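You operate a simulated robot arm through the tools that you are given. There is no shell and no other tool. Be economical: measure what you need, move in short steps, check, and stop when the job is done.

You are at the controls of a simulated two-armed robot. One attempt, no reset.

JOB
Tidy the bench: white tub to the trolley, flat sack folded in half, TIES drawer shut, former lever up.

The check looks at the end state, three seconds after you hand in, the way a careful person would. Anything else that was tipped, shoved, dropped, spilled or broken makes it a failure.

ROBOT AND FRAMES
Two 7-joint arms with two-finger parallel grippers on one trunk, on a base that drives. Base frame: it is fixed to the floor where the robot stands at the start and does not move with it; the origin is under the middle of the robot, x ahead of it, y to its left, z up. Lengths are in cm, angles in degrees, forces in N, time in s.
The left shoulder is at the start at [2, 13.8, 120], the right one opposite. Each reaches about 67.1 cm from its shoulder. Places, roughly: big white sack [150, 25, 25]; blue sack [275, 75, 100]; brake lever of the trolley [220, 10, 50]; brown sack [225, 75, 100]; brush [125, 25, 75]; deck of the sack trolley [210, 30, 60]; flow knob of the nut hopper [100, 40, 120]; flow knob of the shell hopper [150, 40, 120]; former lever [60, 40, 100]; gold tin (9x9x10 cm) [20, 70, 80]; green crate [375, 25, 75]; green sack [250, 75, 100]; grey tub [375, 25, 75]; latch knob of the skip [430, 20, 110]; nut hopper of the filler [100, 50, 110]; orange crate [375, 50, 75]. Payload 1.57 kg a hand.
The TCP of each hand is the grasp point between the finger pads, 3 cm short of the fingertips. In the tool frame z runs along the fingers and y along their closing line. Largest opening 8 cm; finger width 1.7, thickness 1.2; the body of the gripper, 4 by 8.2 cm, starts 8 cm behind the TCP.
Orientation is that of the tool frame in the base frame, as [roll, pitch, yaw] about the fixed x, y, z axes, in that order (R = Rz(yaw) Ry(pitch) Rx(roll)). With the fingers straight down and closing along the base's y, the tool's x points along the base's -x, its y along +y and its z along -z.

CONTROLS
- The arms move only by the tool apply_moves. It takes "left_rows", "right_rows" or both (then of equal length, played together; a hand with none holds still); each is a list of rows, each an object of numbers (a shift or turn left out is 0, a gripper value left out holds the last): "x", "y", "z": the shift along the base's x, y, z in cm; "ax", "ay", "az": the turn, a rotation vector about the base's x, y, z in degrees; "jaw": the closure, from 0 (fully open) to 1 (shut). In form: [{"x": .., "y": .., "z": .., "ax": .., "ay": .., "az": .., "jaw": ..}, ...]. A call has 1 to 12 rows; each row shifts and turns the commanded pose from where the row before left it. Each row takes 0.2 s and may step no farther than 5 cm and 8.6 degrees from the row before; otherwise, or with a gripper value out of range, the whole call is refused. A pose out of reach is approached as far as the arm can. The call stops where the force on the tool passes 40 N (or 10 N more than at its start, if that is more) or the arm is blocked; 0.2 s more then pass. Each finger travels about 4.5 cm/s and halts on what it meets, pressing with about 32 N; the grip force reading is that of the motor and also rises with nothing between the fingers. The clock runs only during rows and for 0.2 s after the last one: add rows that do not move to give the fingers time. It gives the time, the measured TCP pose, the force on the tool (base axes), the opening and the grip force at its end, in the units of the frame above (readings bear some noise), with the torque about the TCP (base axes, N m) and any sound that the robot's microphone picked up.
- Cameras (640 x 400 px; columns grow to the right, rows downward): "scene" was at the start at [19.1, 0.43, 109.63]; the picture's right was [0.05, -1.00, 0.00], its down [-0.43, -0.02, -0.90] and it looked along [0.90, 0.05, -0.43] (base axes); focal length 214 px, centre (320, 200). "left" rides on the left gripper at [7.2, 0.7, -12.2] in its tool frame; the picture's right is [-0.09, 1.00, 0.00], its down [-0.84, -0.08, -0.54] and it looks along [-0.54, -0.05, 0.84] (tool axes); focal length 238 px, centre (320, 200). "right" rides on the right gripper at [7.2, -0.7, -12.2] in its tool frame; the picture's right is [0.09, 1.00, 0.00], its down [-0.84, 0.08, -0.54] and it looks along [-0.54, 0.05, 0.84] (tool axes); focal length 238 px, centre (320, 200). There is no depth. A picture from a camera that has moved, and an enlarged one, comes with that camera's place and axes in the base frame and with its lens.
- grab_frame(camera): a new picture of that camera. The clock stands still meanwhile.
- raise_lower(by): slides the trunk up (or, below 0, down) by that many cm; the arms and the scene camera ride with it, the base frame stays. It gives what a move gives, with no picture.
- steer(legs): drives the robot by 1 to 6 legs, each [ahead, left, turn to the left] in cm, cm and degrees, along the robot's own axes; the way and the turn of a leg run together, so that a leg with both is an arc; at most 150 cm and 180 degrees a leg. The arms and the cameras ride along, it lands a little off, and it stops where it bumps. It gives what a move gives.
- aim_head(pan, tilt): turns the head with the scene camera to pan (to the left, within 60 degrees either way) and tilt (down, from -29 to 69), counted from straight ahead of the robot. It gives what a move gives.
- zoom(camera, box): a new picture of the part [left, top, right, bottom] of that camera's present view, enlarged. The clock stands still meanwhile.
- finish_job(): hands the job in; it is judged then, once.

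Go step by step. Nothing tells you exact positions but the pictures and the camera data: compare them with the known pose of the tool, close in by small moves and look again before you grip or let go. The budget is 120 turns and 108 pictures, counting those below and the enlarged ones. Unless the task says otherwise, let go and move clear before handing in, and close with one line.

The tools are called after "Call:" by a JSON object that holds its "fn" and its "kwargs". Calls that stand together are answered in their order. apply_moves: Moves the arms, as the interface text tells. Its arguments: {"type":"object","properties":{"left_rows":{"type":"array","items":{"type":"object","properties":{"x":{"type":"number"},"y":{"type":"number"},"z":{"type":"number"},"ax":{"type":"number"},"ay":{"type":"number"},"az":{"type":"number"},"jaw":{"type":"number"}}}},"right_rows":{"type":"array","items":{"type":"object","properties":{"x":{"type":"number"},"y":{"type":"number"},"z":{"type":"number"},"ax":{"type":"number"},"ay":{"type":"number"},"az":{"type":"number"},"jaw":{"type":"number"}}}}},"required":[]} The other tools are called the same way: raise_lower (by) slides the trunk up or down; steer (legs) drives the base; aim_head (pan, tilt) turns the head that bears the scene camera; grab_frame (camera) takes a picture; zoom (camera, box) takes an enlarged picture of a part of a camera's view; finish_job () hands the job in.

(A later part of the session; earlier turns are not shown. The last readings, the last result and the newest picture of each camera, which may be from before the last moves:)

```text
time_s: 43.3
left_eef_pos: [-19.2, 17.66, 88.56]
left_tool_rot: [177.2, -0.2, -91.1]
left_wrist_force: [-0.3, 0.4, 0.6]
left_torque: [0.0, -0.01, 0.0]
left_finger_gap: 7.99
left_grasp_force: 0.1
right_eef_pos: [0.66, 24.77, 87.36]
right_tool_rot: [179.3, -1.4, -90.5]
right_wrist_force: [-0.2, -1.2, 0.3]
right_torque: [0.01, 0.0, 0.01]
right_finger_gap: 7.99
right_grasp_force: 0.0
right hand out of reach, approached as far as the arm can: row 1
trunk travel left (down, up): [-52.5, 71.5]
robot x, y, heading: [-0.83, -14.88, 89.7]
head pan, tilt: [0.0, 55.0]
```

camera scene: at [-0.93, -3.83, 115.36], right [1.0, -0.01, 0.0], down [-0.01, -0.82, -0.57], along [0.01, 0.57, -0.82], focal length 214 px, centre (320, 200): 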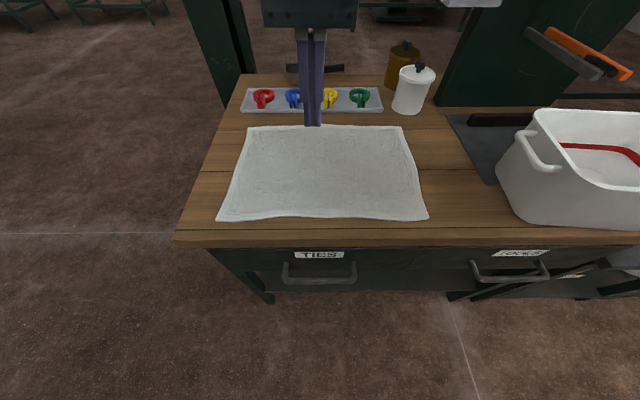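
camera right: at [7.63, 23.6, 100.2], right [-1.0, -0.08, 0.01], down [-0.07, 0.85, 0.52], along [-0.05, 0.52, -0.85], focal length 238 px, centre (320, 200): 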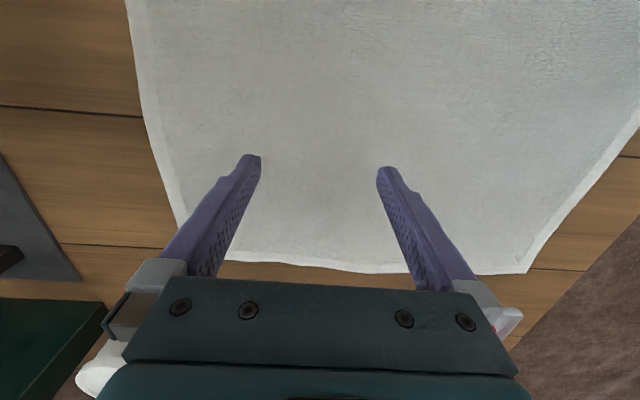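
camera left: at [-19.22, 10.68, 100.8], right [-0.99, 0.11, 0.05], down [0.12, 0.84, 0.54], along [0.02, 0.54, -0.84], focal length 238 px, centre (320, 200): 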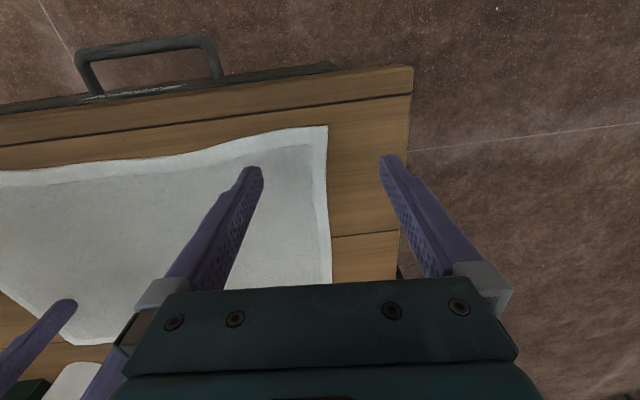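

Synced again. Now to the corner.

Call:
{"fn": "apply_moves", "kwargs": {"right_rows": [{"x": 3, "y": -3, "z": 1}, {"x": 3.5, "y": -2}, {"x": 4, "y": -1.8}, {"x": 4}, {"x": 3.8}]}}

Call:
{"fn": "grab_frame", "kwargs": {"camera": "right"}}

Call:
{"fn": "grab_frame", "kwargs": {"camera": "scene"}}

```text
time_s: 44.5
left_eef_pos: [-19.11, 17.74, 88.43]
left_tool_rot: [177.3, -0.1, -91.1]
left_wrist_force: [-0.4, -0.8, 0.5]
left_torque: [0.01, 0.01, -0.01]
left_finger_gap: 8.01
left_grasp_force: 0.0
right_eef_pos: [19.28, 17.92, 88.39]
right_tool_rot: [179.4, -1.3, -90.4]
right_wrist_force: [0.4, 0.3, 0.3]
right_torque: [0.02, 0.01, -0.02]
right_finger_gap: 7.99
right_grasp_force: 0.1
trunk travel left (down, up): [-52.5, 71.5]
robot x, y, heading: [-1.22, -15.28, 89.7]
head pan, tilt: [0.0, 55.0]
```

```text
73 pictures are left
camera right: at [20.12, 11.09, 100.77], right [-1.0, -0.08, 0.01], down [-0.07, 0.85, 0.52], along [-0.05, 0.52, -0.85], focal length 238 px, centre (320, 200)
```

right: 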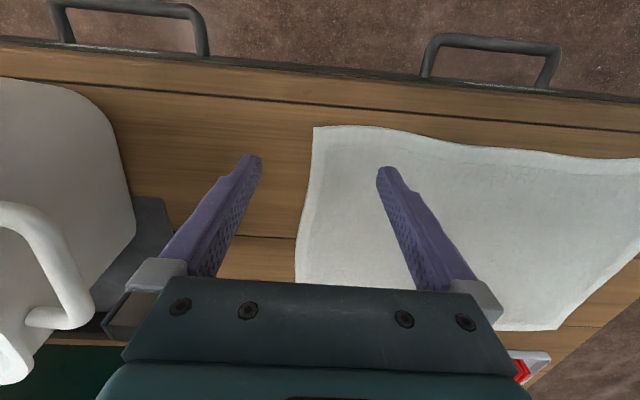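

```text
72 pictures are left
camera scene: at [-0.87, 2.14, 100.35], right [1.0, -0.01, 0.0], down [-0.01, -0.82, -0.57], along [0.0, 0.57, -0.82], focal length 214 px, centre (320, 200)
```

scene: 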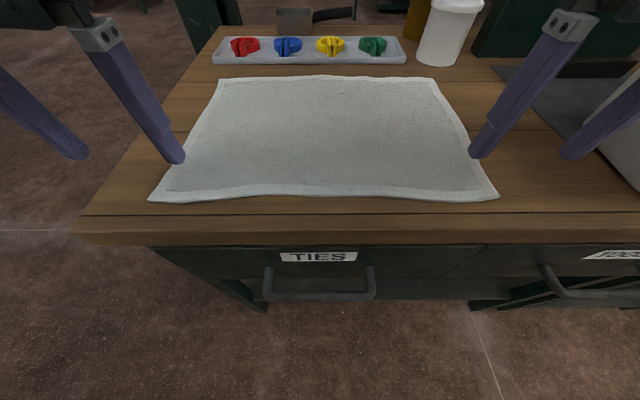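

Both hands straddle the side hems. I shift each slightly inward and descend to just above the table.

Call:
{"fn": "apply_moves", "kwargs": {"left_rows": [{"x": 1.6, "y": 0.3, "z": -2, "ay": -2.7}, {"z": -2}, {"z": -0.7}], "right_rows": [{"x": -1.8, "y": 0.2, "z": -2}, {"z": -2}, {"z": -0.7}]}}

Call:
{"fn": "grab_frame", "kwargs": {"camera": "scene"}}

```text
time_s: 45.3
left_eef_pos: [-17.72, 17.95, 83.83]
left_tool_rot: [-180.0, -0.1, -91.0]
left_wrist_force: [-0.2, -0.7, -0.8]
left_torque: [0.0, 0.0, -0.02]
left_finger_gap: 7.99
left_grasp_force: 0.1
right_eef_pos: [17.38, 18.1, 83.61]
right_tool_rot: [179.4, -1.3, -90.6]
right_wrist_force: [0.4, -0.6, -0.1]
right_torque: [0.01, 0.01, 0.0]
right_finger_gap: 7.99
right_grasp_force: 0.0
trunk travel left (down, up): [-52.5, 71.5]
robot x, y, heading: [-1.01, -15.46, 89.4]
head pan, tilt: [0.0, 55.0]
```

```text
71 pictures are left
camera scene: at [-0.91, 2.15, 100.36], right [1.0, -0.01, 0.0], down [-0.01, -0.82, -0.57], along [0.0, 0.57, -0.82], focal length 214 px, centre (320, 200)
```

scene: 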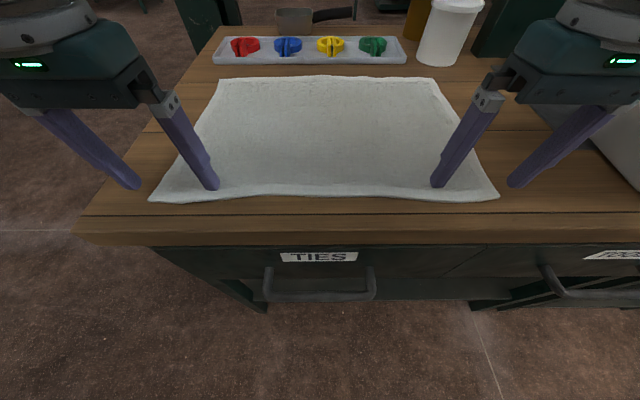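

Near the table. Small steps down to contact.

Call:
{"fn": "apply_moves", "kwargs": {"left_rows": [{"z": -0.3}, {"z": -0.3}], "right_rows": [{"z": -0.3}, {"z": -0.3}]}}

Call:
{"fn": "zoom", "kwargs": {"camera": "scene", "box": [410, 120, 570, 220]}}

```text
time_s: 45.9
left_eef_pos: [-17.44, 18.08, 83.37]
left_tool_rot: [-179.9, 0.0, -91.2]
left_wrist_force: [-1.2, -2.0, 6.0]
left_torque: [-0.06, -0.24, -0.05]
left_finger_gap: 7.9
left_grasp_force: 0.0
right_eef_pos: [17.34, 18.22, 83.19]
right_tool_rot: [179.3, -1.1, -90.4]
right_wrist_force: [1.9, -7.2, 23.3]
right_torque: [-0.15, 0.98, 0.31]
right_finger_gap: 7.91
right_grasp_force: 0.0
trunk travel left (down, up): [-52.5, 71.5]
robot x, y, heading: [-0.91, -14.82, 89.3]
head pan, tilt: [0.0, 55.0]
```

```text
4.00 times, centred on (490, 170) of scene
camera zoom: at [-0.86, 2.16, 100.42], right [1.0, -0.01, 0.0], down [-0.01, -0.82, -0.57], along [0.0, 0.57, -0.82], focal length 858 px, centre (-360, 320)
```

zoom: 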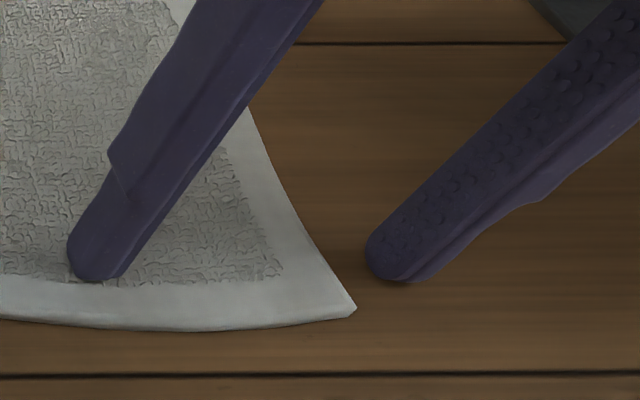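

Both tips touch. Closing both grippers.

Call:
{"fn": "apply_moves", "kwargs": {"left_rows": [{"jaw": 1, "z": -0.1}, {}, {}, {}, {}, {}], "right_rows": [{"jaw": 1, "z": 0.1}, {}, {}, {}, {}, {}]}}

Call:
{"fn": "grab_frame", "kwargs": {"camera": "scene"}}

```text
time_s: 47.3
left_eef_pos: [-17.19, 18.17, 83.31]
left_tool_rot: [-179.7, 0.2, -91.4]
left_wrist_force: [21.8, -0.4, 28.2]
left_torque: [-0.03, -0.93, -0.05]
left_finger_gap: 0.67
left_grasp_force: 26.6
right_eef_pos: [17.39, 18.53, 83.32]
right_tool_rot: [179.4, -1.2, -90.3]
right_wrist_force: [-17.5, 0.2, 6.0]
right_torque: [0.04, 0.56, -0.07]
right_finger_gap: 0.47
right_grasp_force: 25.3
trunk travel left (down, up): [-52.5, 71.5]
robot x, y, heading: [-1.1, -14.86, 89.6]
head pan, tilt: [0.0, 55.0]
```

```text
69 pictures are left
camera scene: at [-0.86, 2.34, 100.41], right [1.0, -0.01, 0.0], down [-0.01, -0.82, -0.58], along [0.0, 0.58, -0.82], focal length 214 px, centre (320, 200)
```

scene: 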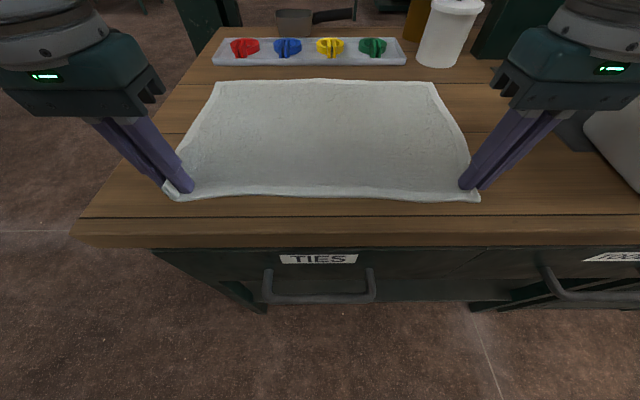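

Both hands hold the hem. Lift a little and check.

Call:
{"fn": "apply_moves", "kwargs": {"left_rows": [{"x": 0.4, "z": 1.5}, {"z": 3, "y": 0.5}, {"z": 3, "y": 1}], "right_rows": [{"x": -0.4, "z": 1.5}, {"z": 3, "y": 0.5}, {"z": 3, "y": 1}]}}

Call:
{"fn": "grab_frame", "kwargs": {"camera": "scene"}}

```text
time_s: 48.1
left_eef_pos: [-17.25, 19.66, 90.76]
left_tool_rot: [-180.0, -0.1, -91.1]
left_wrist_force: [10.1, 0.6, -0.2]
left_torque: [-0.01, -0.33, -0.04]
left_finger_gap: 0.58
left_grasp_force: 26.2
right_eef_pos: [17.1, 19.9, 90.89]
right_tool_rot: [179.4, -1.3, -90.4]
right_wrist_force: [-9.8, -0.6, 0.2]
right_torque: [-0.02, 0.34, -0.04]
right_finger_gap: 0.41
right_grasp_force: 25.2
trunk travel left (down, up): [-52.5, 71.5]
robot x, y, heading: [-1.02, -14.75, 89.4]
head pan, tilt: [0.0, 55.0]
```

```text
68 pictures are left
camera scene: at [-0.9, 2.19, 100.35], right [1.0, -0.01, 0.0], down [-0.01, -0.82, -0.57], along [0.0, 0.57, -0.82], focal length 214 px, centre (320, 200)
```

scene: 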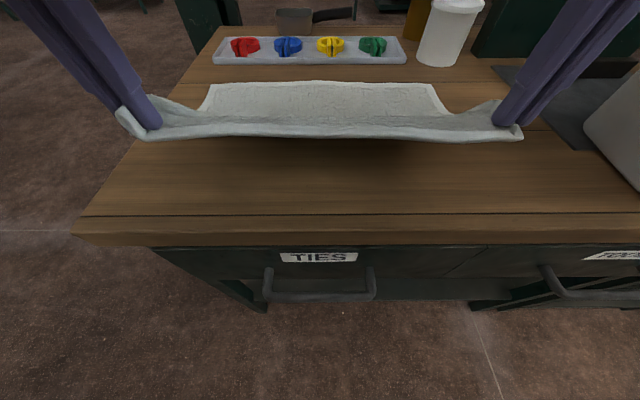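

The cloth lifts cleanly. Now carry it over in an arc, tilting the fingers forward.

Call:
{"fn": "apply_moves", "kwargs": {"left_rows": [{"y": 3.9, "z": 2.7, "ax": 6}, {"y": 3.7, "z": 1.2, "ax": 6}, {"y": 3.7, "z": -0.4, "ax": 6}, {"y": 3.7, "z": -1.6, "ax": 6}], "right_rows": [{"y": 3.9, "z": 2.7, "ax": 6}, {"y": 3.7, "z": 1.2, "ax": 6}, {"y": 3.7, "z": -0.4, "ax": 6}, {"y": 3.7, "z": -1.6, "ax": 6}]}}

Call:
{"fn": "grab_frame", "kwargs": {"camera": "scene"}}

```text
time_s: 49.1
left_eef_pos: [-17.08, 34.46, 92.52]
left_tool_rot: [179.6, 24.1, -91.4]
left_wrist_force: [10.0, 0.4, -0.6]
left_torque: [-0.03, -0.3, -0.2]
left_finger_gap: 0.58
left_grasp_force: 25.0
right_eef_pos: [17.17, 34.82, 92.6]
right_tool_rot: [179.2, 22.8, -90.4]
right_wrist_force: [-10.2, 0.3, -0.1]
right_torque: [-0.02, 0.28, 0.11]
right_finger_gap: 0.42
right_grasp_force: 24.5
trunk travel left (down, up): [-52.5, 71.5]
robot x, y, heading: [-1.35, -15.07, 89.5]
head pan, tilt: [0.0, 55.0]
```

```text
67 pictures are left
camera scene: at [-0.9, 2.16, 100.36], right [1.0, -0.01, 0.0], down [-0.01, -0.82, -0.57], along [0.0, 0.57, -0.82], focal length 214 px, centre (320, 200)
```

scene: 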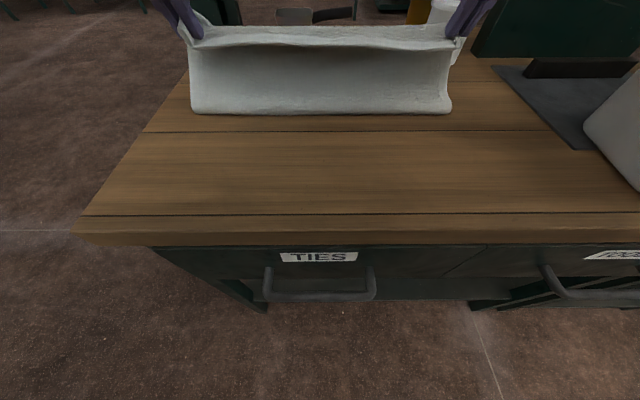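

Folding well. Continue down to the far edge.

Call:
{"fn": "apply_moves", "kwargs": {"left_rows": [{"y": 3.2, "z": -3.1, "ax": 6}, {"y": 1.8, "z": -3.0, "ax": 6}], "right_rows": [{"y": 3.2, "z": -3.1, "ax": 6}, {"y": 1.8, "z": -3.0, "ax": 6}]}}

Call:
{"fn": "grab_frame", "kwargs": {"camera": "scene"}}

Call:
{"fn": "grab_frame", "kwargs": {"camera": "right"}}

```text
time_s: 49.7
left_eef_pos: [-17.08, 39.42, 86.56]
left_tool_rot: [179.2, 36.0, -91.4]
left_wrist_force: [8.8, 0.8, 0.6]
left_torque: [-0.03, -0.19, -0.18]
left_finger_gap: 0.56
left_grasp_force: 26.2
right_eef_pos: [17.03, 39.99, 86.38]
right_tool_rot: [179.1, 34.7, -90.5]
right_wrist_force: [-7.9, -0.8, 0.0]
right_torque: [0.0, 0.2, 0.16]
right_finger_gap: 0.41
right_grasp_force: 25.0
trunk travel left (down, up): [-52.5, 71.5]
robot x, y, heading: [-1.08, -15.0, 89.7]
head pan, tilt: [0.0, 55.0]
```

```text
66 pictures are left
camera scene: at [-0.9, 2.11, 100.36], right [1.0, -0.01, 0.0], down [-0.01, -0.82, -0.57], along [0.0, 0.57, -0.82], focal length 214 px, centre (320, 200)
```

scene: 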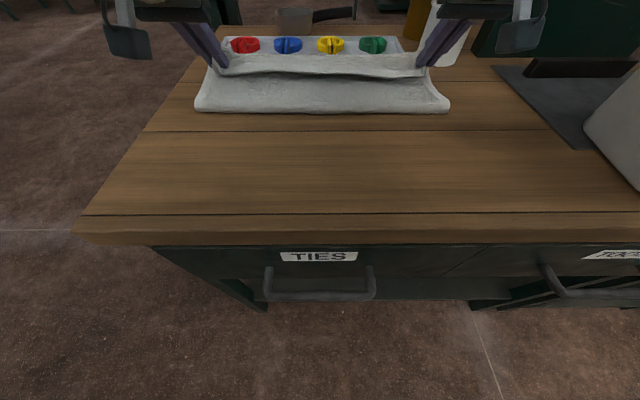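

```text
65 pictures are left
camera right: at [17.87, 27.22, 92.3], right [-1.0, -0.08, -0.04], down [-0.07, 0.38, 0.92], along [-0.05, 0.92, -0.38], focal length 238 px, centre (320, 200)
```

right: 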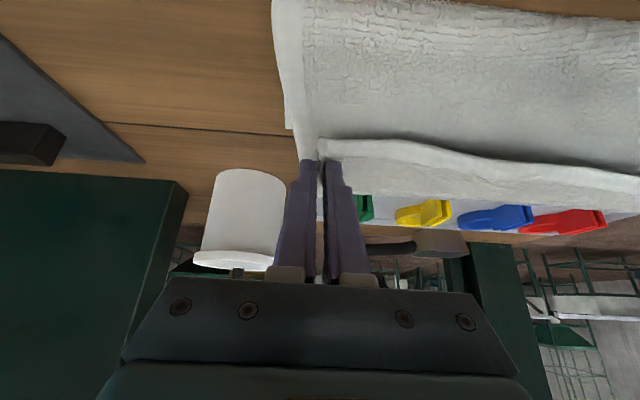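

Lower to just above the lower layer.

Call:
{"fn": "apply_moves", "kwargs": {"left_rows": [{"y": 0.6, "z": -1.4, "ax": 4}, {"z": -0.8}], "right_rows": [{"y": 0.1, "z": -1.4, "ax": 4}, {"z": -0.8}]}}

Call:
{"fn": "zoom", "kwargs": {"camera": "scene", "box": [160, 20, 480, 140]}}

Call:
{"fn": "grab_frame", "kwargs": {"camera": "left"}}

```text
time_s: 50.3
left_eef_pos: [-17.12, 40.12, 84.21]
left_tool_rot: [179.2, 39.9, -91.5]
left_wrist_force: [7.3, 0.5, -0.1]
left_torque: [-0.01, -0.19, -0.26]
left_finger_gap: 0.58
left_grasp_force: 25.7
right_eef_pos: [17.04, 40.06, 84.34]
right_tool_rot: [178.9, 38.8, -90.6]
right_wrist_force: [-8.0, 0.7, 1.3]
right_torque: [-0.03, 0.19, 0.17]
right_finger_gap: 0.42
right_grasp_force: 24.8
trunk travel left (down, up): [-52.5, 71.5]
robot x, y, heading: [-0.71, -14.98, 89.6]
head pan, tilt: [0.0, 55.0]
```

```text
2.00 times, centred on (320, 80) of scene
camera zoom: at [-0.9, 2.17, 100.37], right [1.0, -0.01, 0.0], down [-0.01, -0.82, -0.57], along [0.0, 0.57, -0.82], focal length 429 px, centre (320, 440)
```

zoom: 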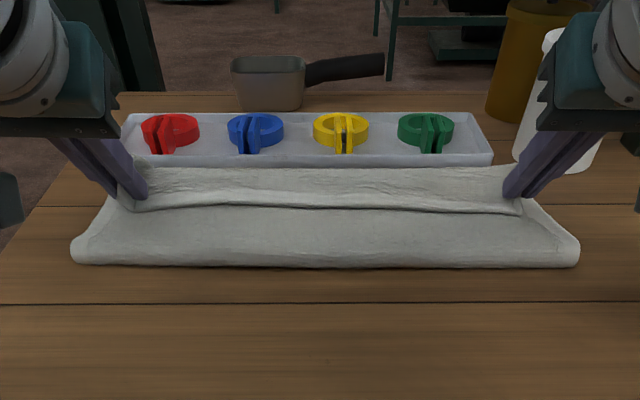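

```text
63 pictures are left
camera left: at [-17.86, 26.86, 89.02], right [-0.99, 0.09, 0.07], down [0.09, 0.29, 0.95], along [0.06, 0.95, -0.3], focal length 238 px, centre (320, 200)
```

left: 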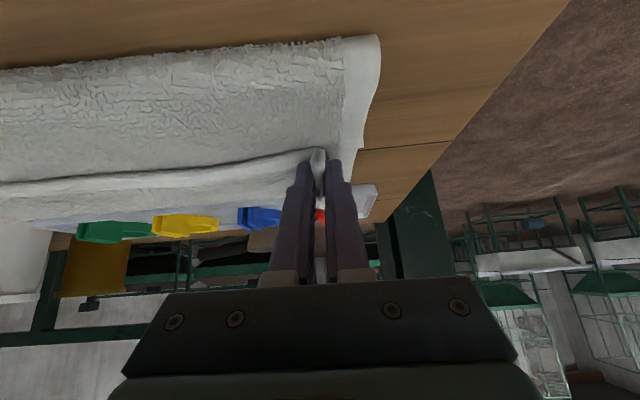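

The flap lies nearly over the far edge. Lower a touch and release.

Call:
{"fn": "apply_moves", "kwargs": {"left_rows": [{"y": 0.4, "z": -0.6}, {"jaw": 0.4}, {}, {}, {"y": -1.5, "z": 2.5}, {"y": -2, "z": 3}, {"y": -2, "z": 4}, {"y": -3, "z": 4}], "right_rows": [{"y": 0.4, "z": -0.6}, {"jaw": 0.4}, {}, {}, {"y": -1.5, "z": 2.5}, {"y": -2, "z": 3}, {"y": -2, "z": 4}, {"y": -3, "z": 4}]}}

Call:
{"fn": "grab_frame", "kwargs": {"camera": "scene"}}

Call:
{"fn": "zoom", "kwargs": {"camera": "scene", "box": [160, 20, 480, 140]}}

```text
time_s: 52.1
left_eef_pos: [-16.86, 32.17, 97.11]
left_tool_rot: [178.9, 39.8, -91.4]
left_wrist_force: [-0.6, -0.6, -0.3]
left_torque: [-0.04, 0.01, -0.02]
left_finger_gap: 4.78
left_grasp_force: 0.1
right_eef_pos: [17.16, 31.72, 97.35]
right_tool_rot: [179.1, 38.5, -90.7]
right_wrist_force: [0.3, 0.4, -0.4]
right_torque: [0.03, 0.0, 0.02]
right_finger_gap: 4.83
right_grasp_force: 0.1
trunk travel left (down, up): [-52.5, 71.5]
robot x, y, heading: [-0.97, -15.24, 89.5]
head pan, tilt: [0.0, 55.0]
```

```text
62 pictures are left
camera scene: at [-0.89, 2.13, 100.34], right [1.0, -0.01, 0.0], down [-0.01, -0.82, -0.57], along [0.0, 0.57, -0.82], focal length 214 px, centre (320, 200)
```

scene: 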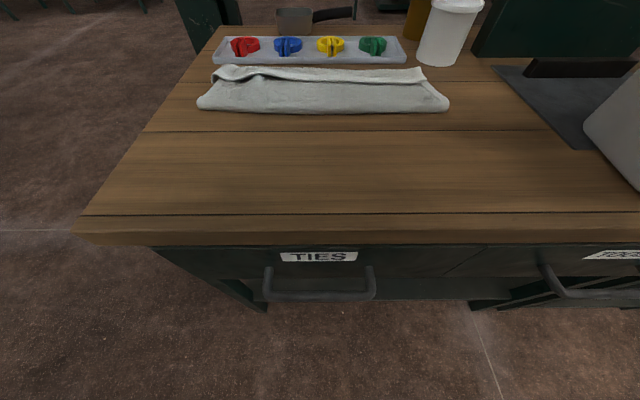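

```text
2.00 times, centred on (320, 80) of scene
camera zoom: at [-0.89, 2.13, 100.34], right [1.0, -0.01, 0.0], down [-0.01, -0.82, -0.57], along [0.0, 0.57, -0.82], focal length 429 px, centre (320, 440)
```

zoom: 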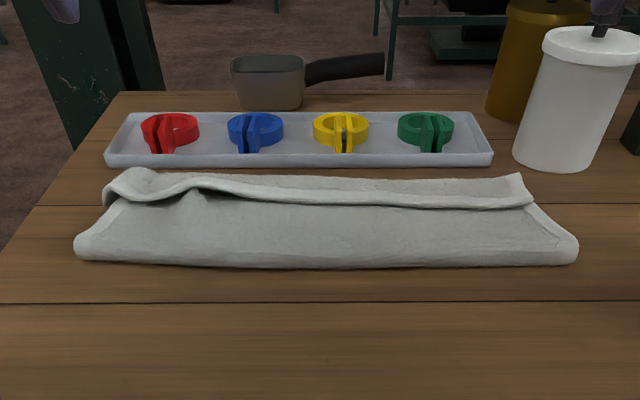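

Folded; the hem is slightly curled at the left. I raise the trunk for a better view from above.

Call:
{"fn": "raise_lower", "kwargs": {"by": 25}}

Call:
{"fn": "zoom", "kwargs": {"camera": "scene", "box": [200, 90, 440, 240]}}

Call:
{"fn": "grab_frame", "kwargs": {"camera": "right"}}

```text
time_s: 54.7
left_eef_pos: [-16.94, 32.2, 122.14]
left_tool_rot: [179.0, 39.8, -91.4]
left_wrist_force: [0.7, -1.1, -0.2]
left_torque: [0.02, 0.02, 0.01]
left_finger_gap: 4.77
left_grasp_force: 0.1
right_eef_pos: [16.99, 31.78, 122.33]
right_tool_rot: [179.2, 38.7, -90.7]
right_wrist_force: [-0.3, -0.4, -0.3]
right_torque: [0.0, 0.0, -0.02]
right_finger_gap: 4.82
right_grasp_force: 0.0
trunk travel left (down, up): [-77.5, 46.5]
robot x, y, heading: [-1.22, -14.9, 89.6]
head pan, tilt: [0.0, 55.0]
```

```text
2.67 times, centred on (320, 165) of scene
camera zoom: at [-0.9, 2.15, 125.35], right [1.0, -0.01, 0.0], down [-0.01, -0.82, -0.57], along [0.0, 0.57, -0.82], focal length 572 px, centre (320, 293)
```

zoom: 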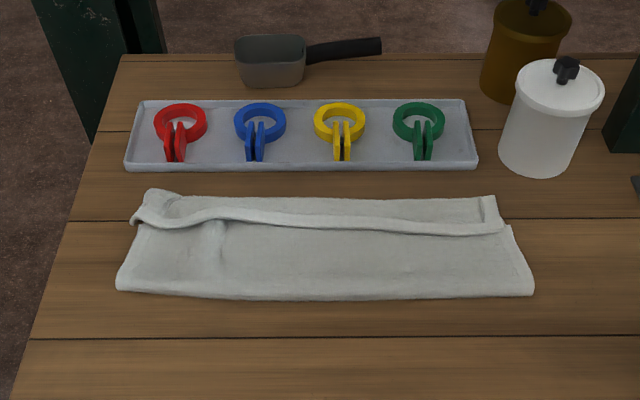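

```text
59 pictures are left
camera right: at [17.88, 18.59, 127.41], right [-1.0, -0.07, -0.05], down [-0.07, 0.31, 0.95], along [-0.05, 0.95, -0.32], focal length 238 px, centre (320, 200)
```

right: 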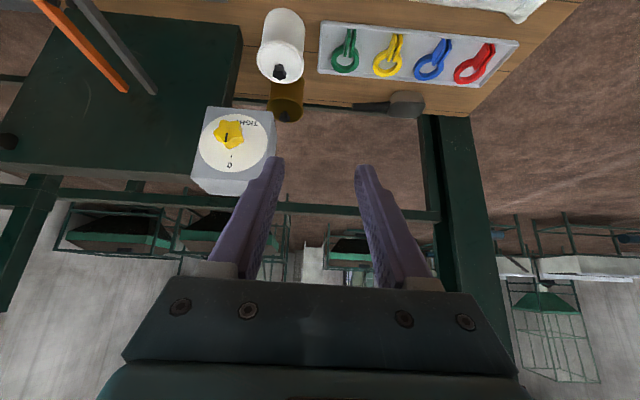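

The shadowed line suggests the last few cm of the flap's hem rolled back toward me. Zooming to confirm.

Call:
{"fn": "zoom", "kwargs": {"camera": "scene", "box": [340, 150, 420, 210]}}

Call:
{"fn": "zoom", "kwargs": {"camera": "scene", "box": [235, 150, 315, 210]}}

```text
6.67 times, centred on (380, 180) of scene
camera zoom: at [-0.9, 2.15, 125.35], right [1.0, -0.01, 0.0], down [-0.01, -0.82, -0.57], along [0.0, 0.57, -0.82], focal length 1430 px, centre (-80, 333)
```

zoom: 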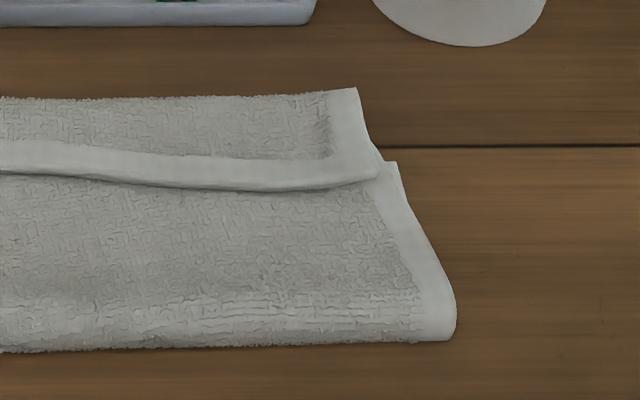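

```text
6.67 times, centred on (275, 180) of scene
camera zoom: at [-0.9, 2.15, 125.35], right [1.0, -0.01, 0.0], down [-0.01, -0.82, -0.57], along [0.0, 0.57, -0.82], focal length 1430 px, centre (620, 333)
```

zoom: 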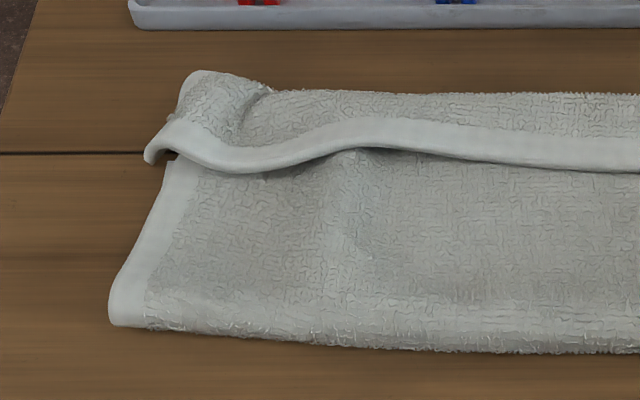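

Confirmed: about 5 cm of the hem folded back toward me. I'll re-pinch only that lip with both hands, lift it and lay it forward.

Call:
{"fn": "raise_lower", "kwargs": {"by": -24}}

Call:
{"fn": "apply_moves", "kwargs": {"left_rows": [{"x": 1, "y": 3, "z": -3}, {"x": 1, "y": 3, "z": -4}, {"y": 1.4, "z": -4}], "right_rows": [{"x": -1.5, "y": 3, "z": -3}, {"x": -1, "y": 3, "z": -4}, {"y": 1.8, "z": -4}]}}

Call:
{"fn": "zoom", "kwargs": {"camera": "scene", "box": [160, 20, 480, 140]}}

```text
time_s: 57.2
left_eef_pos: [-16.9, 32.21, 98.14]
left_tool_rot: [179.0, 39.8, -91.4]
left_wrist_force: [-0.1, -0.1, -0.6]
left_torque: [0.0, -0.04, -0.02]
left_finger_gap: 4.8
left_grasp_force: 0.0
right_eef_pos: [17.03, 31.77, 98.47]
right_tool_rot: [179.1, 38.7, -90.6]
right_wrist_force: [0.5, -0.4, 0.7]
right_torque: [0.01, -0.02, -0.02]
right_finger_gap: 4.79
right_grasp_force: 0.0
trunk travel left (down, up): [-53.5, 70.5]
robot x, y, heading: [-1.29, -14.95, 89.2]
head pan, tilt: [0.0, 55.0]
```

```text
refused: row 2 steps farther than a row can; nothing moved
```

```text
2.00 times, centred on (320, 80) of scene
camera zoom: at [-0.9, 2.16, 101.36], right [1.0, -0.01, 0.0], down [-0.01, -0.82, -0.57], along [0.0, 0.57, -0.82], focal length 429 px, centre (320, 440)
```

zoom: 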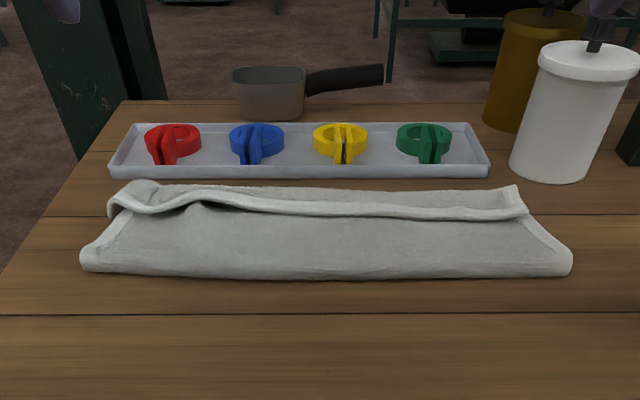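

Call:
{"fn": "apply_moves", "kwargs": {"left_rows": [{"x": 0.7, "y": 2.5, "z": -3}, {"x": 0.7, "y": 2.5, "z": -3.5}, {"x": 0.5, "y": 2, "z": -3.5}, {"y": 0.4, "z": -1.9}], "right_rows": [{"x": -1.0, "y": 2.5, "z": -3}, {"x": -1, "y": 2.5, "z": -3.5}, {"x": -0.5, "y": 2, "z": -3.5}, {"y": 0.8, "z": -2.1}]}}

Call:
{"fn": "zoom", "kwargs": {"camera": "scene", "box": [160, 20, 480, 140]}}

```text
time_s: 58.2
left_eef_pos: [-15.0, 39.45, 86.46]
left_tool_rot: [179.0, 40.0, -91.5]
left_wrist_force: [-0.7, -0.2, 0.1]
left_torque: [-0.01, -0.03, 0.0]
left_finger_gap: 4.82
left_grasp_force: 0.0
right_eef_pos: [14.43, 39.61, 86.3]
right_tool_rot: [179.1, 38.8, -90.5]
right_wrist_force: [0.4, -0.2, -0.2]
right_torque: [-0.02, 0.01, -0.05]
right_finger_gap: 4.8
right_grasp_force: 0.2
trunk travel left (down, up): [-53.5, 70.5]
robot x, y, heading: [-1.0, -14.76, 89.4]
head pan, tilt: [0.0, 55.0]
```

```text
2.00 times, centred on (320, 80) of scene
camera zoom: at [-0.91, 2.14, 101.36], right [1.0, -0.01, 0.0], down [-0.01, -0.82, -0.57], along [0.0, 0.57, -0.82], focal length 429 px, centre (320, 440)
```

zoom: 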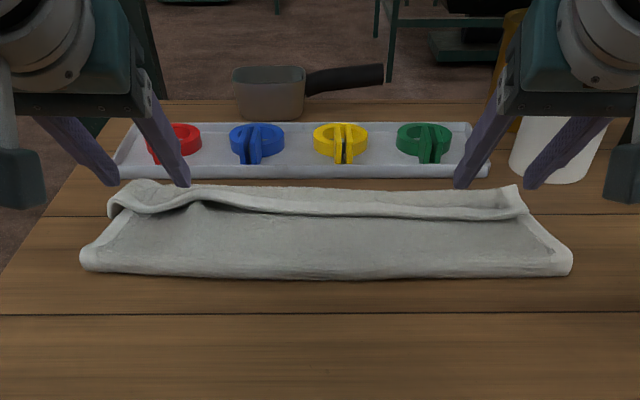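

Call:
{"fn": "apply_moves", "kwargs": {"left_rows": [{"z": -1}, {"z": -0.5}, {"z": -0.3}], "right_rows": [{"z": -1}, {"z": -0.4}, {"z": -0.3}]}}

Call:
{"fn": "zoom", "kwargs": {"camera": "scene", "box": [160, 20, 480, 140]}}

```text
time_s: 59.0
left_eef_pos: [-14.92, 39.55, 84.5]
left_tool_rot: [179.0, 39.9, -91.5]
left_wrist_force: [-0.1, 0.4, -0.4]
left_torque: [-0.02, 0.01, -0.02]
left_finger_gap: 4.8
left_grasp_force: 0.1
right_eef_pos: [14.55, 39.46, 84.53]
right_tool_rot: [179.1, 38.7, -90.6]
right_wrist_force: [0.1, 0.6, -0.9]
right_torque: [0.02, 0.0, 0.02]
right_finger_gap: 4.8
right_grasp_force: 0.1
trunk travel left (down, up): [-53.5, 70.5]
robot x, y, heading: [-1.18, -15.06, 89.6]
head pan, tilt: [0.0, 55.0]
```

```text
2.00 times, centred on (320, 80) of scene
camera zoom: at [-0.9, 2.15, 101.36], right [1.0, -0.01, 0.0], down [-0.01, -0.82, -0.57], along [0.0, 0.57, -0.82], focal length 429 px, centre (320, 440)
```

zoom: 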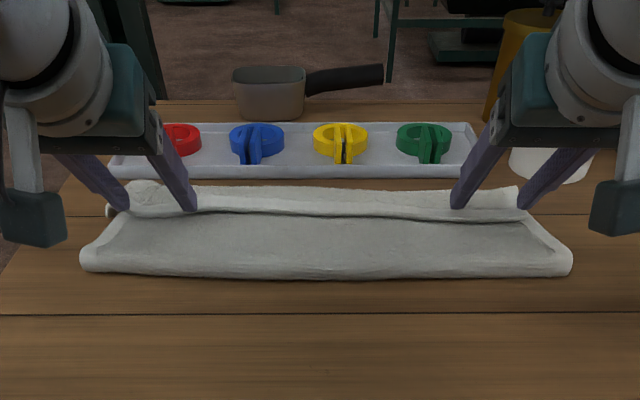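

Tips sit right on the lip's hem. Slightly lower and pinch.

Call:
{"fn": "apply_moves", "kwargs": {"left_rows": [{"z": -0.4}, {"jaw": 1}, {}, {}, {}, {}], "right_rows": [{"z": -0.4}, {"jaw": 1}, {}, {}, {}, {}]}}

Call:
{"fn": "apply_moves", "kwargs": {"left_rows": [{"z": 2}, {"z": 2}], "right_rows": [{"z": 2}, {"z": 2}]}}

Call:
{"fn": "zoom", "kwargs": {"camera": "scene", "box": [160, 20, 480, 140]}}

```text
time_s: 60.4
left_eef_pos: [-14.97, 39.71, 84.08]
left_tool_rot: [179.0, 39.9, -91.5]
left_wrist_force: [0.1, 0.1, 1.0]
left_torque: [0.02, 0.02, 0.03]
left_finger_gap: 0.0
left_grasp_force: 21.1
right_eef_pos: [14.51, 39.69, 84.27]
right_tool_rot: [179.2, 38.7, -90.6]
right_wrist_force: [0.0, 0.3, 0.2]
right_torque: [0.0, 0.0, 0.0]
right_finger_gap: 0.42
right_grasp_force: 25.0
trunk travel left (down, up): [-53.5, 70.5]
robot x, y, heading: [-1.12, -14.91, 89.6]
head pan, tilt: [0.0, 55.0]
```

```text
time_s: 61.0
left_eef_pos: [-15.12, 39.77, 87.98]
left_tool_rot: [179.0, 39.8, -91.5]
left_wrist_force: [0.2, -0.5, -0.4]
left_torque: [-0.01, -0.01, 0.02]
left_finger_gap: 0.0
left_grasp_force: 21.2
right_eef_pos: [14.48, 39.58, 88.14]
right_tool_rot: [179.1, 38.6, -90.6]
right_wrist_force: [-1.0, -0.7, -0.6]
right_torque: [0.04, -0.03, -0.01]
right_finger_gap: 0.42
right_grasp_force: 24.7
trunk travel left (down, up): [-53.5, 70.5]
robot x, y, heading: [-0.97, -15.0, 89.7]
head pan, tilt: [0.0, 55.0]
```

```text
2.00 times, centred on (320, 80) of scene
camera zoom: at [-0.9, 2.17, 101.36], right [1.0, -0.01, 0.0], down [-0.01, -0.82, -0.57], along [0.0, 0.57, -0.82], focal length 429 px, centre (320, 440)
```

zoom: 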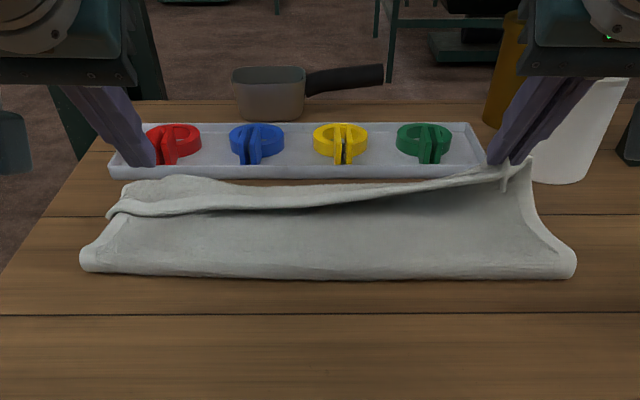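

The right hand has the lip alone; the left missed. Retry left, pressing a bit lower.

Call:
{"fn": "apply_moves", "kwargs": {"left_rows": [{"jaw": 0.4, "x": 0.5}, {}, {}, {"z": -2.5}, {"z": -1.6}, {"z": -0.4}, {"jaw": 1}, {}, {}, {}, {"z": 0.3}, {"z": 0.2}]}}

Call:
{"fn": "zoom", "kwargs": {"camera": "scene", "box": [160, 20, 480, 140]}}

```text
time_s: 63.6
left_eef_pos: [-14.57, 39.57, 83.97]
left_tool_rot: [179.0, 39.9, -91.5]
left_wrist_force: [4.3, -0.4, 0.2]
left_torque: [-0.01, -0.09, -0.12]
left_finger_gap: 0.87
left_grasp_force: 27.4
right_eef_pos: [14.44, 39.53, 88.21]
right_tool_rot: [179.1, 38.8, -90.6]
right_wrist_force: [-3.3, 0.3, -0.2]
right_torque: [-0.02, 0.11, 0.06]
right_finger_gap: 0.42
right_grasp_force: 25.0
trunk travel left (down, up): [-53.5, 70.5]
robot x, y, heading: [-0.74, -14.95, 89.7]
head pan, tilt: [0.0, 55.0]
```

```text
2.00 times, centred on (320, 80) of scene
camera zoom: at [-0.9, 2.15, 101.35], right [1.0, -0.01, 0.0], down [-0.01, -0.82, -0.57], along [0.0, 0.57, -0.82], focal length 429 px, centre (320, 440)
```

zoom: 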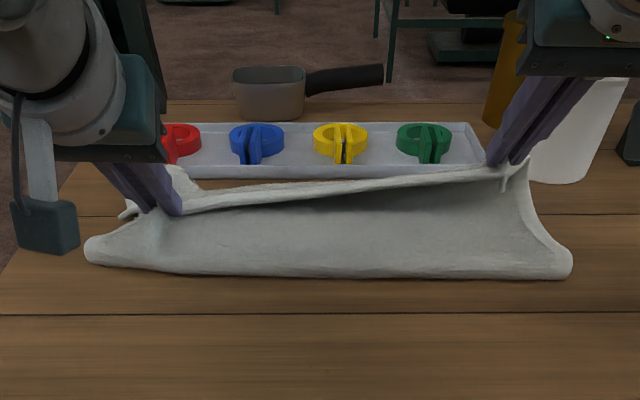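

Left now holds something (0.87 cm). Lift it and see which layers.

Call:
{"fn": "apply_moves", "kwargs": {"left_rows": [{"z": 2}, {"z": 2.2}]}}

Call:
{"fn": "zoom", "kwargs": {"camera": "scene", "box": [160, 20, 480, 140]}}

```text
time_s: 64.2
left_eef_pos: [-14.49, 39.5, 88.29]
left_tool_rot: [179.0, 39.9, -91.5]
left_wrist_force: [3.0, 0.1, 0.1]
left_torque: [-0.04, -0.07, -0.1]
left_finger_gap: 0.84
left_grasp_force: 27.1
right_eef_pos: [14.48, 39.67, 88.27]
right_tool_rot: [179.1, 38.6, -90.6]
right_wrist_force: [-3.4, -0.6, -0.3]
right_torque: [0.02, 0.07, 0.04]
right_finger_gap: 0.42
right_grasp_force: 24.9
trunk travel left (down, up): [-53.5, 70.5]
robot x, y, heading: [-0.73, -14.87, 89.7]
head pan, tilt: [0.0, 55.0]
```

```text
2.00 times, centred on (320, 80) of scene
camera zoom: at [-0.9, 2.16, 101.36], right [1.0, -0.01, 0.0], down [-0.01, -0.82, -0.57], along [0.0, 0.57, -0.82], focal length 429 px, centre (320, 440)
```

zoom: 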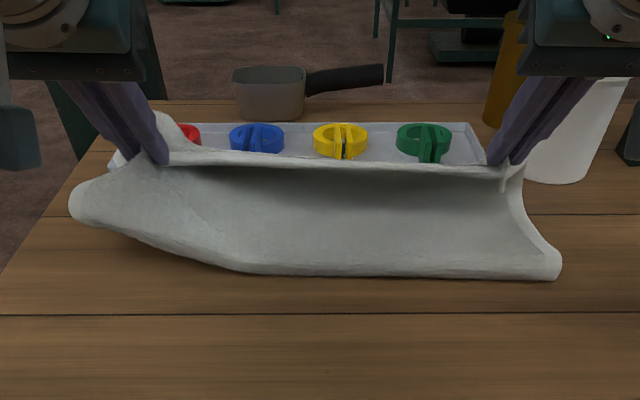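

The left took several layers. I set it back down and release, then pinch the lip nearer the centre where the right hand holds it in the air.

Call:
{"fn": "apply_moves", "kwargs": {"left_rows": [{"z": -2.2}, {"z": -2.0}, {"jaw": 0.4}, {}, {}, {"z": 3}, {"z": 3}]}}

Call:
{"fn": "zoom", "kwargs": {"camera": "scene", "box": [160, 20, 480, 140]}}

```text
time_s: 65.8
left_eef_pos: [-14.5, 39.55, 89.95]
left_tool_rot: [179.0, 39.9, -91.5]
left_wrist_force: [0.1, 0.2, -0.4]
left_torque: [-0.03, -0.03, 0.0]
left_finger_gap: 4.82
left_grasp_force: 0.1
right_eef_pos: [14.49, 39.61, 88.16]
right_tool_rot: [179.0, 38.7, -90.6]
right_wrist_force: [-1.3, 0.1, -0.1]
right_torque: [0.01, -0.01, -0.02]
right_finger_gap: 0.39
right_grasp_force: 24.2
trunk travel left (down, up): [-53.5, 70.5]
robot x, y, heading: [-0.73, -14.78, 89.4]
head pan, tilt: [0.0, 55.0]
```

```text
2.00 times, centred on (320, 80) of scene
camera zoom: at [-0.91, 2.16, 101.36], right [1.0, -0.01, 0.0], down [-0.01, -0.82, -0.57], along [0.0, 0.57, -0.82], focal length 429 px, centre (320, 440)
```

zoom: 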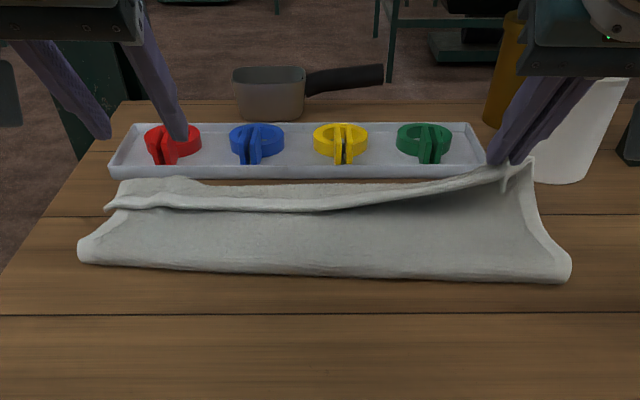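

Call:
{"fn": "apply_moves", "kwargs": {"left_rows": [{"x": 4}, {"x": 4}, {"x": 1.5}, {"z": -2.5}, {"z": -2.2}], "right_rows": [{"z": 1}, {"z": 1}, {}, {}, {}]}}

Call:
{"fn": "zoom", "kwargs": {"camera": "scene", "box": [160, 20, 480, 140]}}

```text
time_s: 67.0
left_eef_pos: [-4.92, 39.41, 85.28]
left_tool_rot: [179.2, 39.9, -91.5]
left_wrist_force: [-0.3, 1.0, 0.6]
left_torque: [0.01, 0.01, -0.03]
left_finger_gap: 4.79
left_grasp_force: 0.1
right_eef_pos: [14.36, 39.57, 90.3]
right_tool_rot: [179.1, 38.8, -90.5]
right_wrist_force: [0.1, -0.1, -0.9]
right_torque: [-0.01, 0.0, 0.01]
right_finger_gap: 0.39
right_grasp_force: 24.8
trunk travel left (down, up): [-53.5, 70.5]
robot x, y, heading: [-0.94, -15.11, 89.6]
head pan, tilt: [0.0, 55.0]
```

```text
2.00 times, centred on (320, 80) of scene
camera zoom: at [-0.9, 2.14, 101.36], right [1.0, -0.01, 0.0], down [-0.01, -0.82, -0.57], along [0.0, 0.57, -0.82], focal length 429 px, centre (320, 440)
```

zoom: 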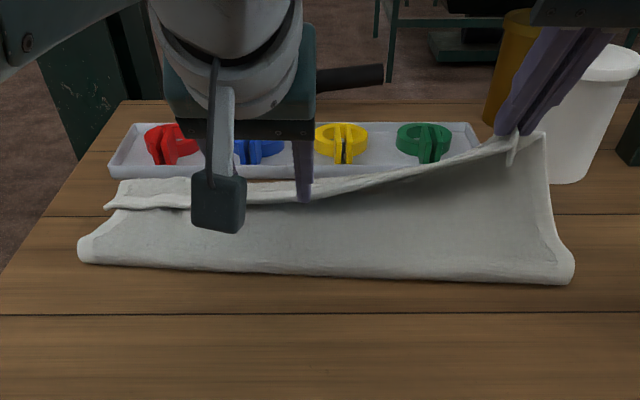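

Fingers straddle the raised lip. Slightly lower, pinch, and lift.

Call:
{"fn": "apply_moves", "kwargs": {"left_rows": [{"z": -0.8}, {"jaw": 1}, {}, {}, {}, {}, {"z": 2}, {"z": 2}]}}

Call:
{"fn": "zoom", "kwargs": {"camera": "scene", "box": [160, 20, 480, 140]}}

```text
time_s: 68.8
left_eef_pos: [-4.86, 39.52, 88.57]
left_tool_rot: [179.1, 39.9, -91.6]
left_wrist_force: [-0.2, -0.8, -0.2]
left_torque: [-0.01, -0.01, 0.01]
left_finger_gap: 0.0
left_grasp_force: 21.2
right_eef_pos: [14.48, 39.67, 90.25]
right_tool_rot: [179.1, 38.7, -90.6]
right_wrist_force: [-0.6, -0.2, -2.0]
right_torque: [-0.02, 0.0, 0.03]
right_finger_gap: 0.37
right_grasp_force: 24.6
trunk travel left (down, up): [-53.5, 70.5]
robot x, y, heading: [-1.18, -14.66, 89.9]
head pan, tilt: [0.0, 55.0]
```

```text
2.00 times, centred on (320, 80) of scene
camera zoom: at [-0.9, 2.15, 101.36], right [1.0, -0.01, 0.0], down [-0.01, -0.82, -0.57], along [0.0, 0.57, -0.82], focal length 429 px, centre (320, 440)
```

zoom: 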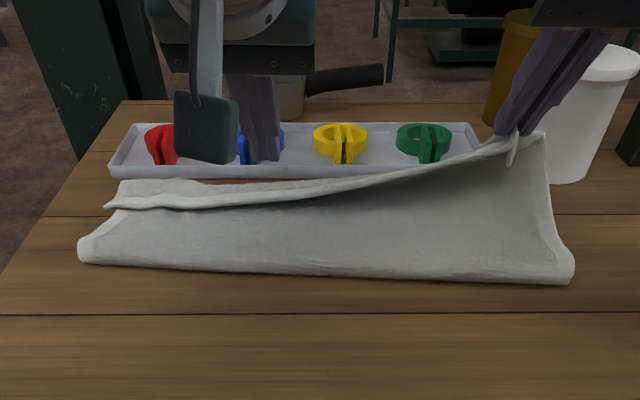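

Missed again. Instead I'll slip the closed left fingers under the raised lip from my side, then sweep left and forward to turn it over.

Call:
{"fn": "apply_moves", "kwargs": {"left_rows": [{"y": -4, "z": 1}, {"y": -3, "x": 3}, {"x": 4, "z": -2}, {"x": 1, "z": -2.4}, {"y": 3.0}, {"y": 3}], "right_rows": [{"z": 0.5}, {"z": 0.5}, {}, {}, {}, {}]}}

Call:
{"fn": "zoom", "kwargs": {"camera": "scene", "box": [160, 20, 480, 140]}}

Call:
{"fn": "grab_frame", "kwargs": {"camera": "left"}}

```text
time_s: 70.2
left_eef_pos: [2.08, 36.91, 84.71]
left_tool_rot: [178.7, 39.9, -91.1]
left_wrist_force: [-0.4, 0.6, 0.2]
left_torque: [0.03, 0.01, -0.02]
left_finger_gap: 0.0
left_grasp_force: 21.1
left hand out of reach, approached as far as the arm can: row 6
right_eef_pos: [14.49, 39.49, 91.11]
right_tool_rot: [179.1, 38.6, -90.6]
right_wrist_force: [0.0, -0.5, -0.2]
right_torque: [0.03, 0.05, 0.0]
right_finger_gap: 0.41
right_grasp_force: 25.1
trunk travel left (down, up): [-53.5, 70.5]
robot x, y, heading: [-1.11, -15.15, 89.7]
head pan, tilt: [0.0, 55.0]
```

```text
2.00 times, centred on (320, 80) of scene
camera zoom: at [1.2, 1.96, 101.57], right [0.96, -0.29, 0.0], down [-0.24, -0.77, -0.6], along [0.18, 0.57, -0.8], focal length 429 px, centre (320, 440)
```

zoom: 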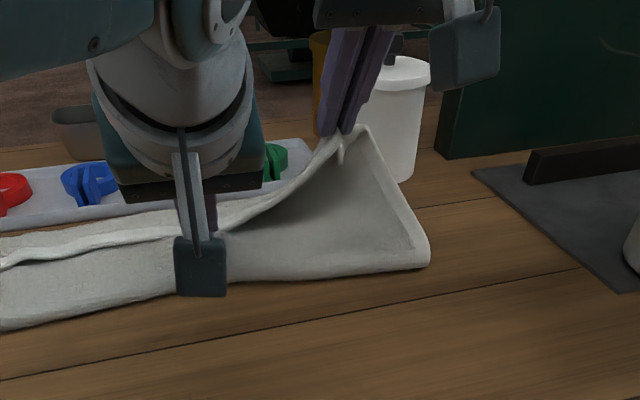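

```text
46 pictures are left
camera left: at [1.52, 23.62, 89.53], right [-0.99, 0.08, 0.08], down [0.1, 0.29, 0.95], along [0.05, 0.95, -0.3], focal length 238 px, centre (320, 200)
```

left: 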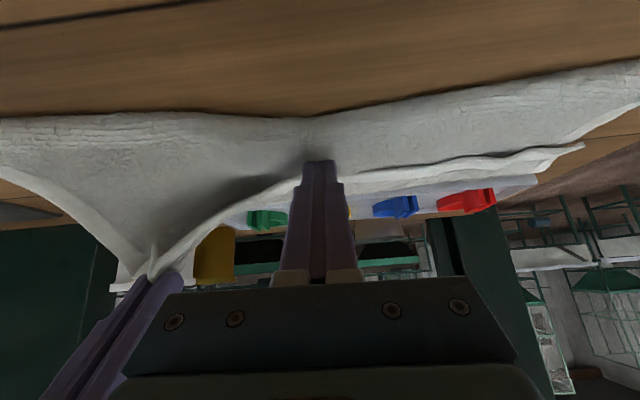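

My left arm nudged the head aside, so I back the left hand out. The right hand will first carry its corner forward over the far edge, unrolling its side.

Call:
{"fn": "apply_moves", "kwargs": {"left_rows": [{"y": -4, "z": 1}, {"x": -4, "y": -1, "z": 2}, {"x": -4, "z": 2}, {"x": -4}, {"x": -4}], "right_rows": [{"z": 2.5, "y": 1}, {"z": 1, "y": 2}, {"y": 2, "z": -2}, {"y": 1, "z": -3.0}, {"y": 0.5, "z": -2.5}]}}

Call:
{"fn": "aim_head", "kwargs": {"pan": 0, "tilt": 55}}

Call:
{"fn": "zoom", "kwargs": {"camera": "scene", "box": [160, 20, 480, 140]}}

```text
time_s: 71.4
left_eef_pos: [-13.6, 31.64, 90.26]
left_tool_rot: [178.9, 39.8, -91.6]
left_wrist_force: [-0.5, 0.3, -0.3]
left_torque: [0.02, -0.06, -0.02]
left_finger_gap: 0.0
left_grasp_force: 21.1
right_eef_pos: [14.7, 44.07, 87.0]
right_tool_rot: [179.0, 38.6, -90.6]
right_wrist_force: [0.3, 0.3, -0.9]
right_torque: [0.0, 0.01, -0.02]
right_finger_gap: 0.41
right_grasp_force: 24.5
right hand out of reach, approached as far as the arm can: row 4, 5
trunk travel left (down, up): [-53.5, 70.5]
robot x, y, heading: [-0.97, -14.93, 89.5]
head pan, tilt: [0.0, 55.0]
```

```text
time_s: 72.0
left_eef_pos: [-13.39, 31.67, 90.27]
left_tool_rot: [179.0, 39.8, -91.5]
left_wrist_force: [-0.1, 0.5, -0.3]
left_torque: [0.02, 0.07, 0.02]
left_finger_gap: 0.03
left_grasp_force: 21.4
right_eef_pos: [14.86, 44.24, 87.09]
right_tool_rot: [179.1, 38.7, -90.5]
right_wrist_force: [0.3, 0.0, -0.5]
right_torque: [0.0, -0.02, 0.04]
right_finger_gap: 0.37
right_grasp_force: 24.8
trunk travel left (down, up): [-53.5, 70.5]
robot x, y, heading: [-0.92, -15.06, 89.5]
head pan, tilt: [0.0, 55.0]
```

```text
2.00 times, centred on (320, 80) of scene
camera zoom: at [-0.9, 2.15, 101.36], right [1.0, -0.01, 0.0], down [-0.01, -0.82, -0.57], along [0.0, 0.57, -0.82], focal length 429 px, centre (320, 440)
```

zoom: 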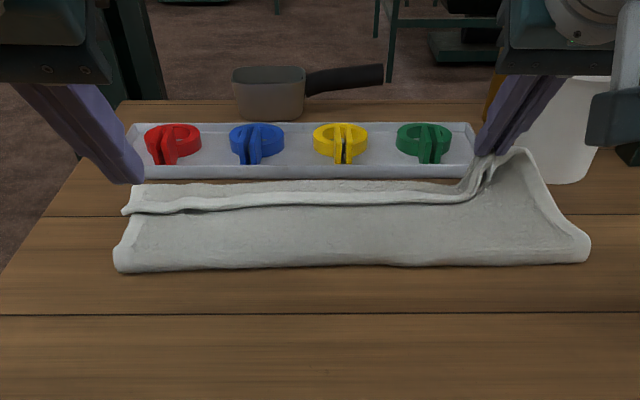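

Right corner is turned over and held. Now the left: pinch the lip again at x≈-13 with an intermediate pressing height.

Call:
{"fn": "apply_moves", "kwargs": {"left_rows": [{"y": 4, "jaw": 0.35}, {"y": 4}, {"z": -3}, {"z": -3.0}, {"z": -0.45}, {"jaw": 1}, {}, {}, {}, {}, {"z": 2}, {"z": 2}]}}

Call:
{"fn": "zoom", "kwargs": {"camera": "scene", "box": [160, 20, 480, 140]}}

```text
time_s: 74.6
left_eef_pos: [-13.27, 39.81, 87.49]
left_tool_rot: [179.0, 39.9, -91.6]
left_wrist_force: [0.3, 0.3, -0.5]
left_torque: [-0.01, -0.01, -0.01]
left_finger_gap: 0.92
left_grasp_force: 27.5
right_eef_pos: [14.82, 44.21, 87.0]
right_tool_rot: [179.1, 38.8, -90.5]
right_wrist_force: [-0.1, 0.5, -0.4]
right_torque: [0.0, -0.01, -0.02]
right_finger_gap: 0.36
right_grasp_force: 24.6
trunk travel left (down, up): [-53.5, 70.5]
robot x, y, heading: [-1.1, -14.83, 89.5]
head pan, tilt: [0.0, 55.0]
```

```text
2.00 times, centred on (320, 80) of scene
camera zoom: at [-0.9, 2.16, 101.35], right [1.0, -0.01, 0.0], down [-0.01, -0.82, -0.57], along [0.0, 0.57, -0.82], focal length 429 px, centre (320, 440)
```

zoom: 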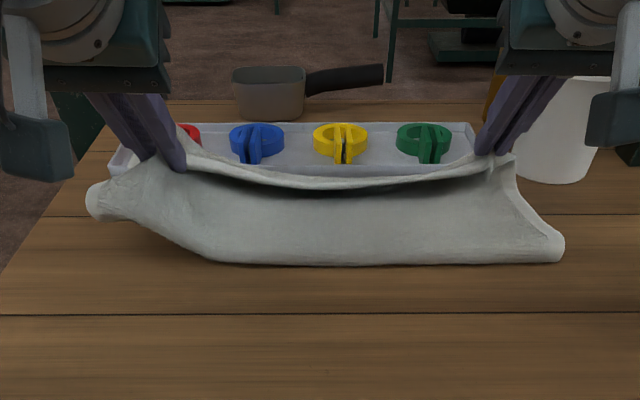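

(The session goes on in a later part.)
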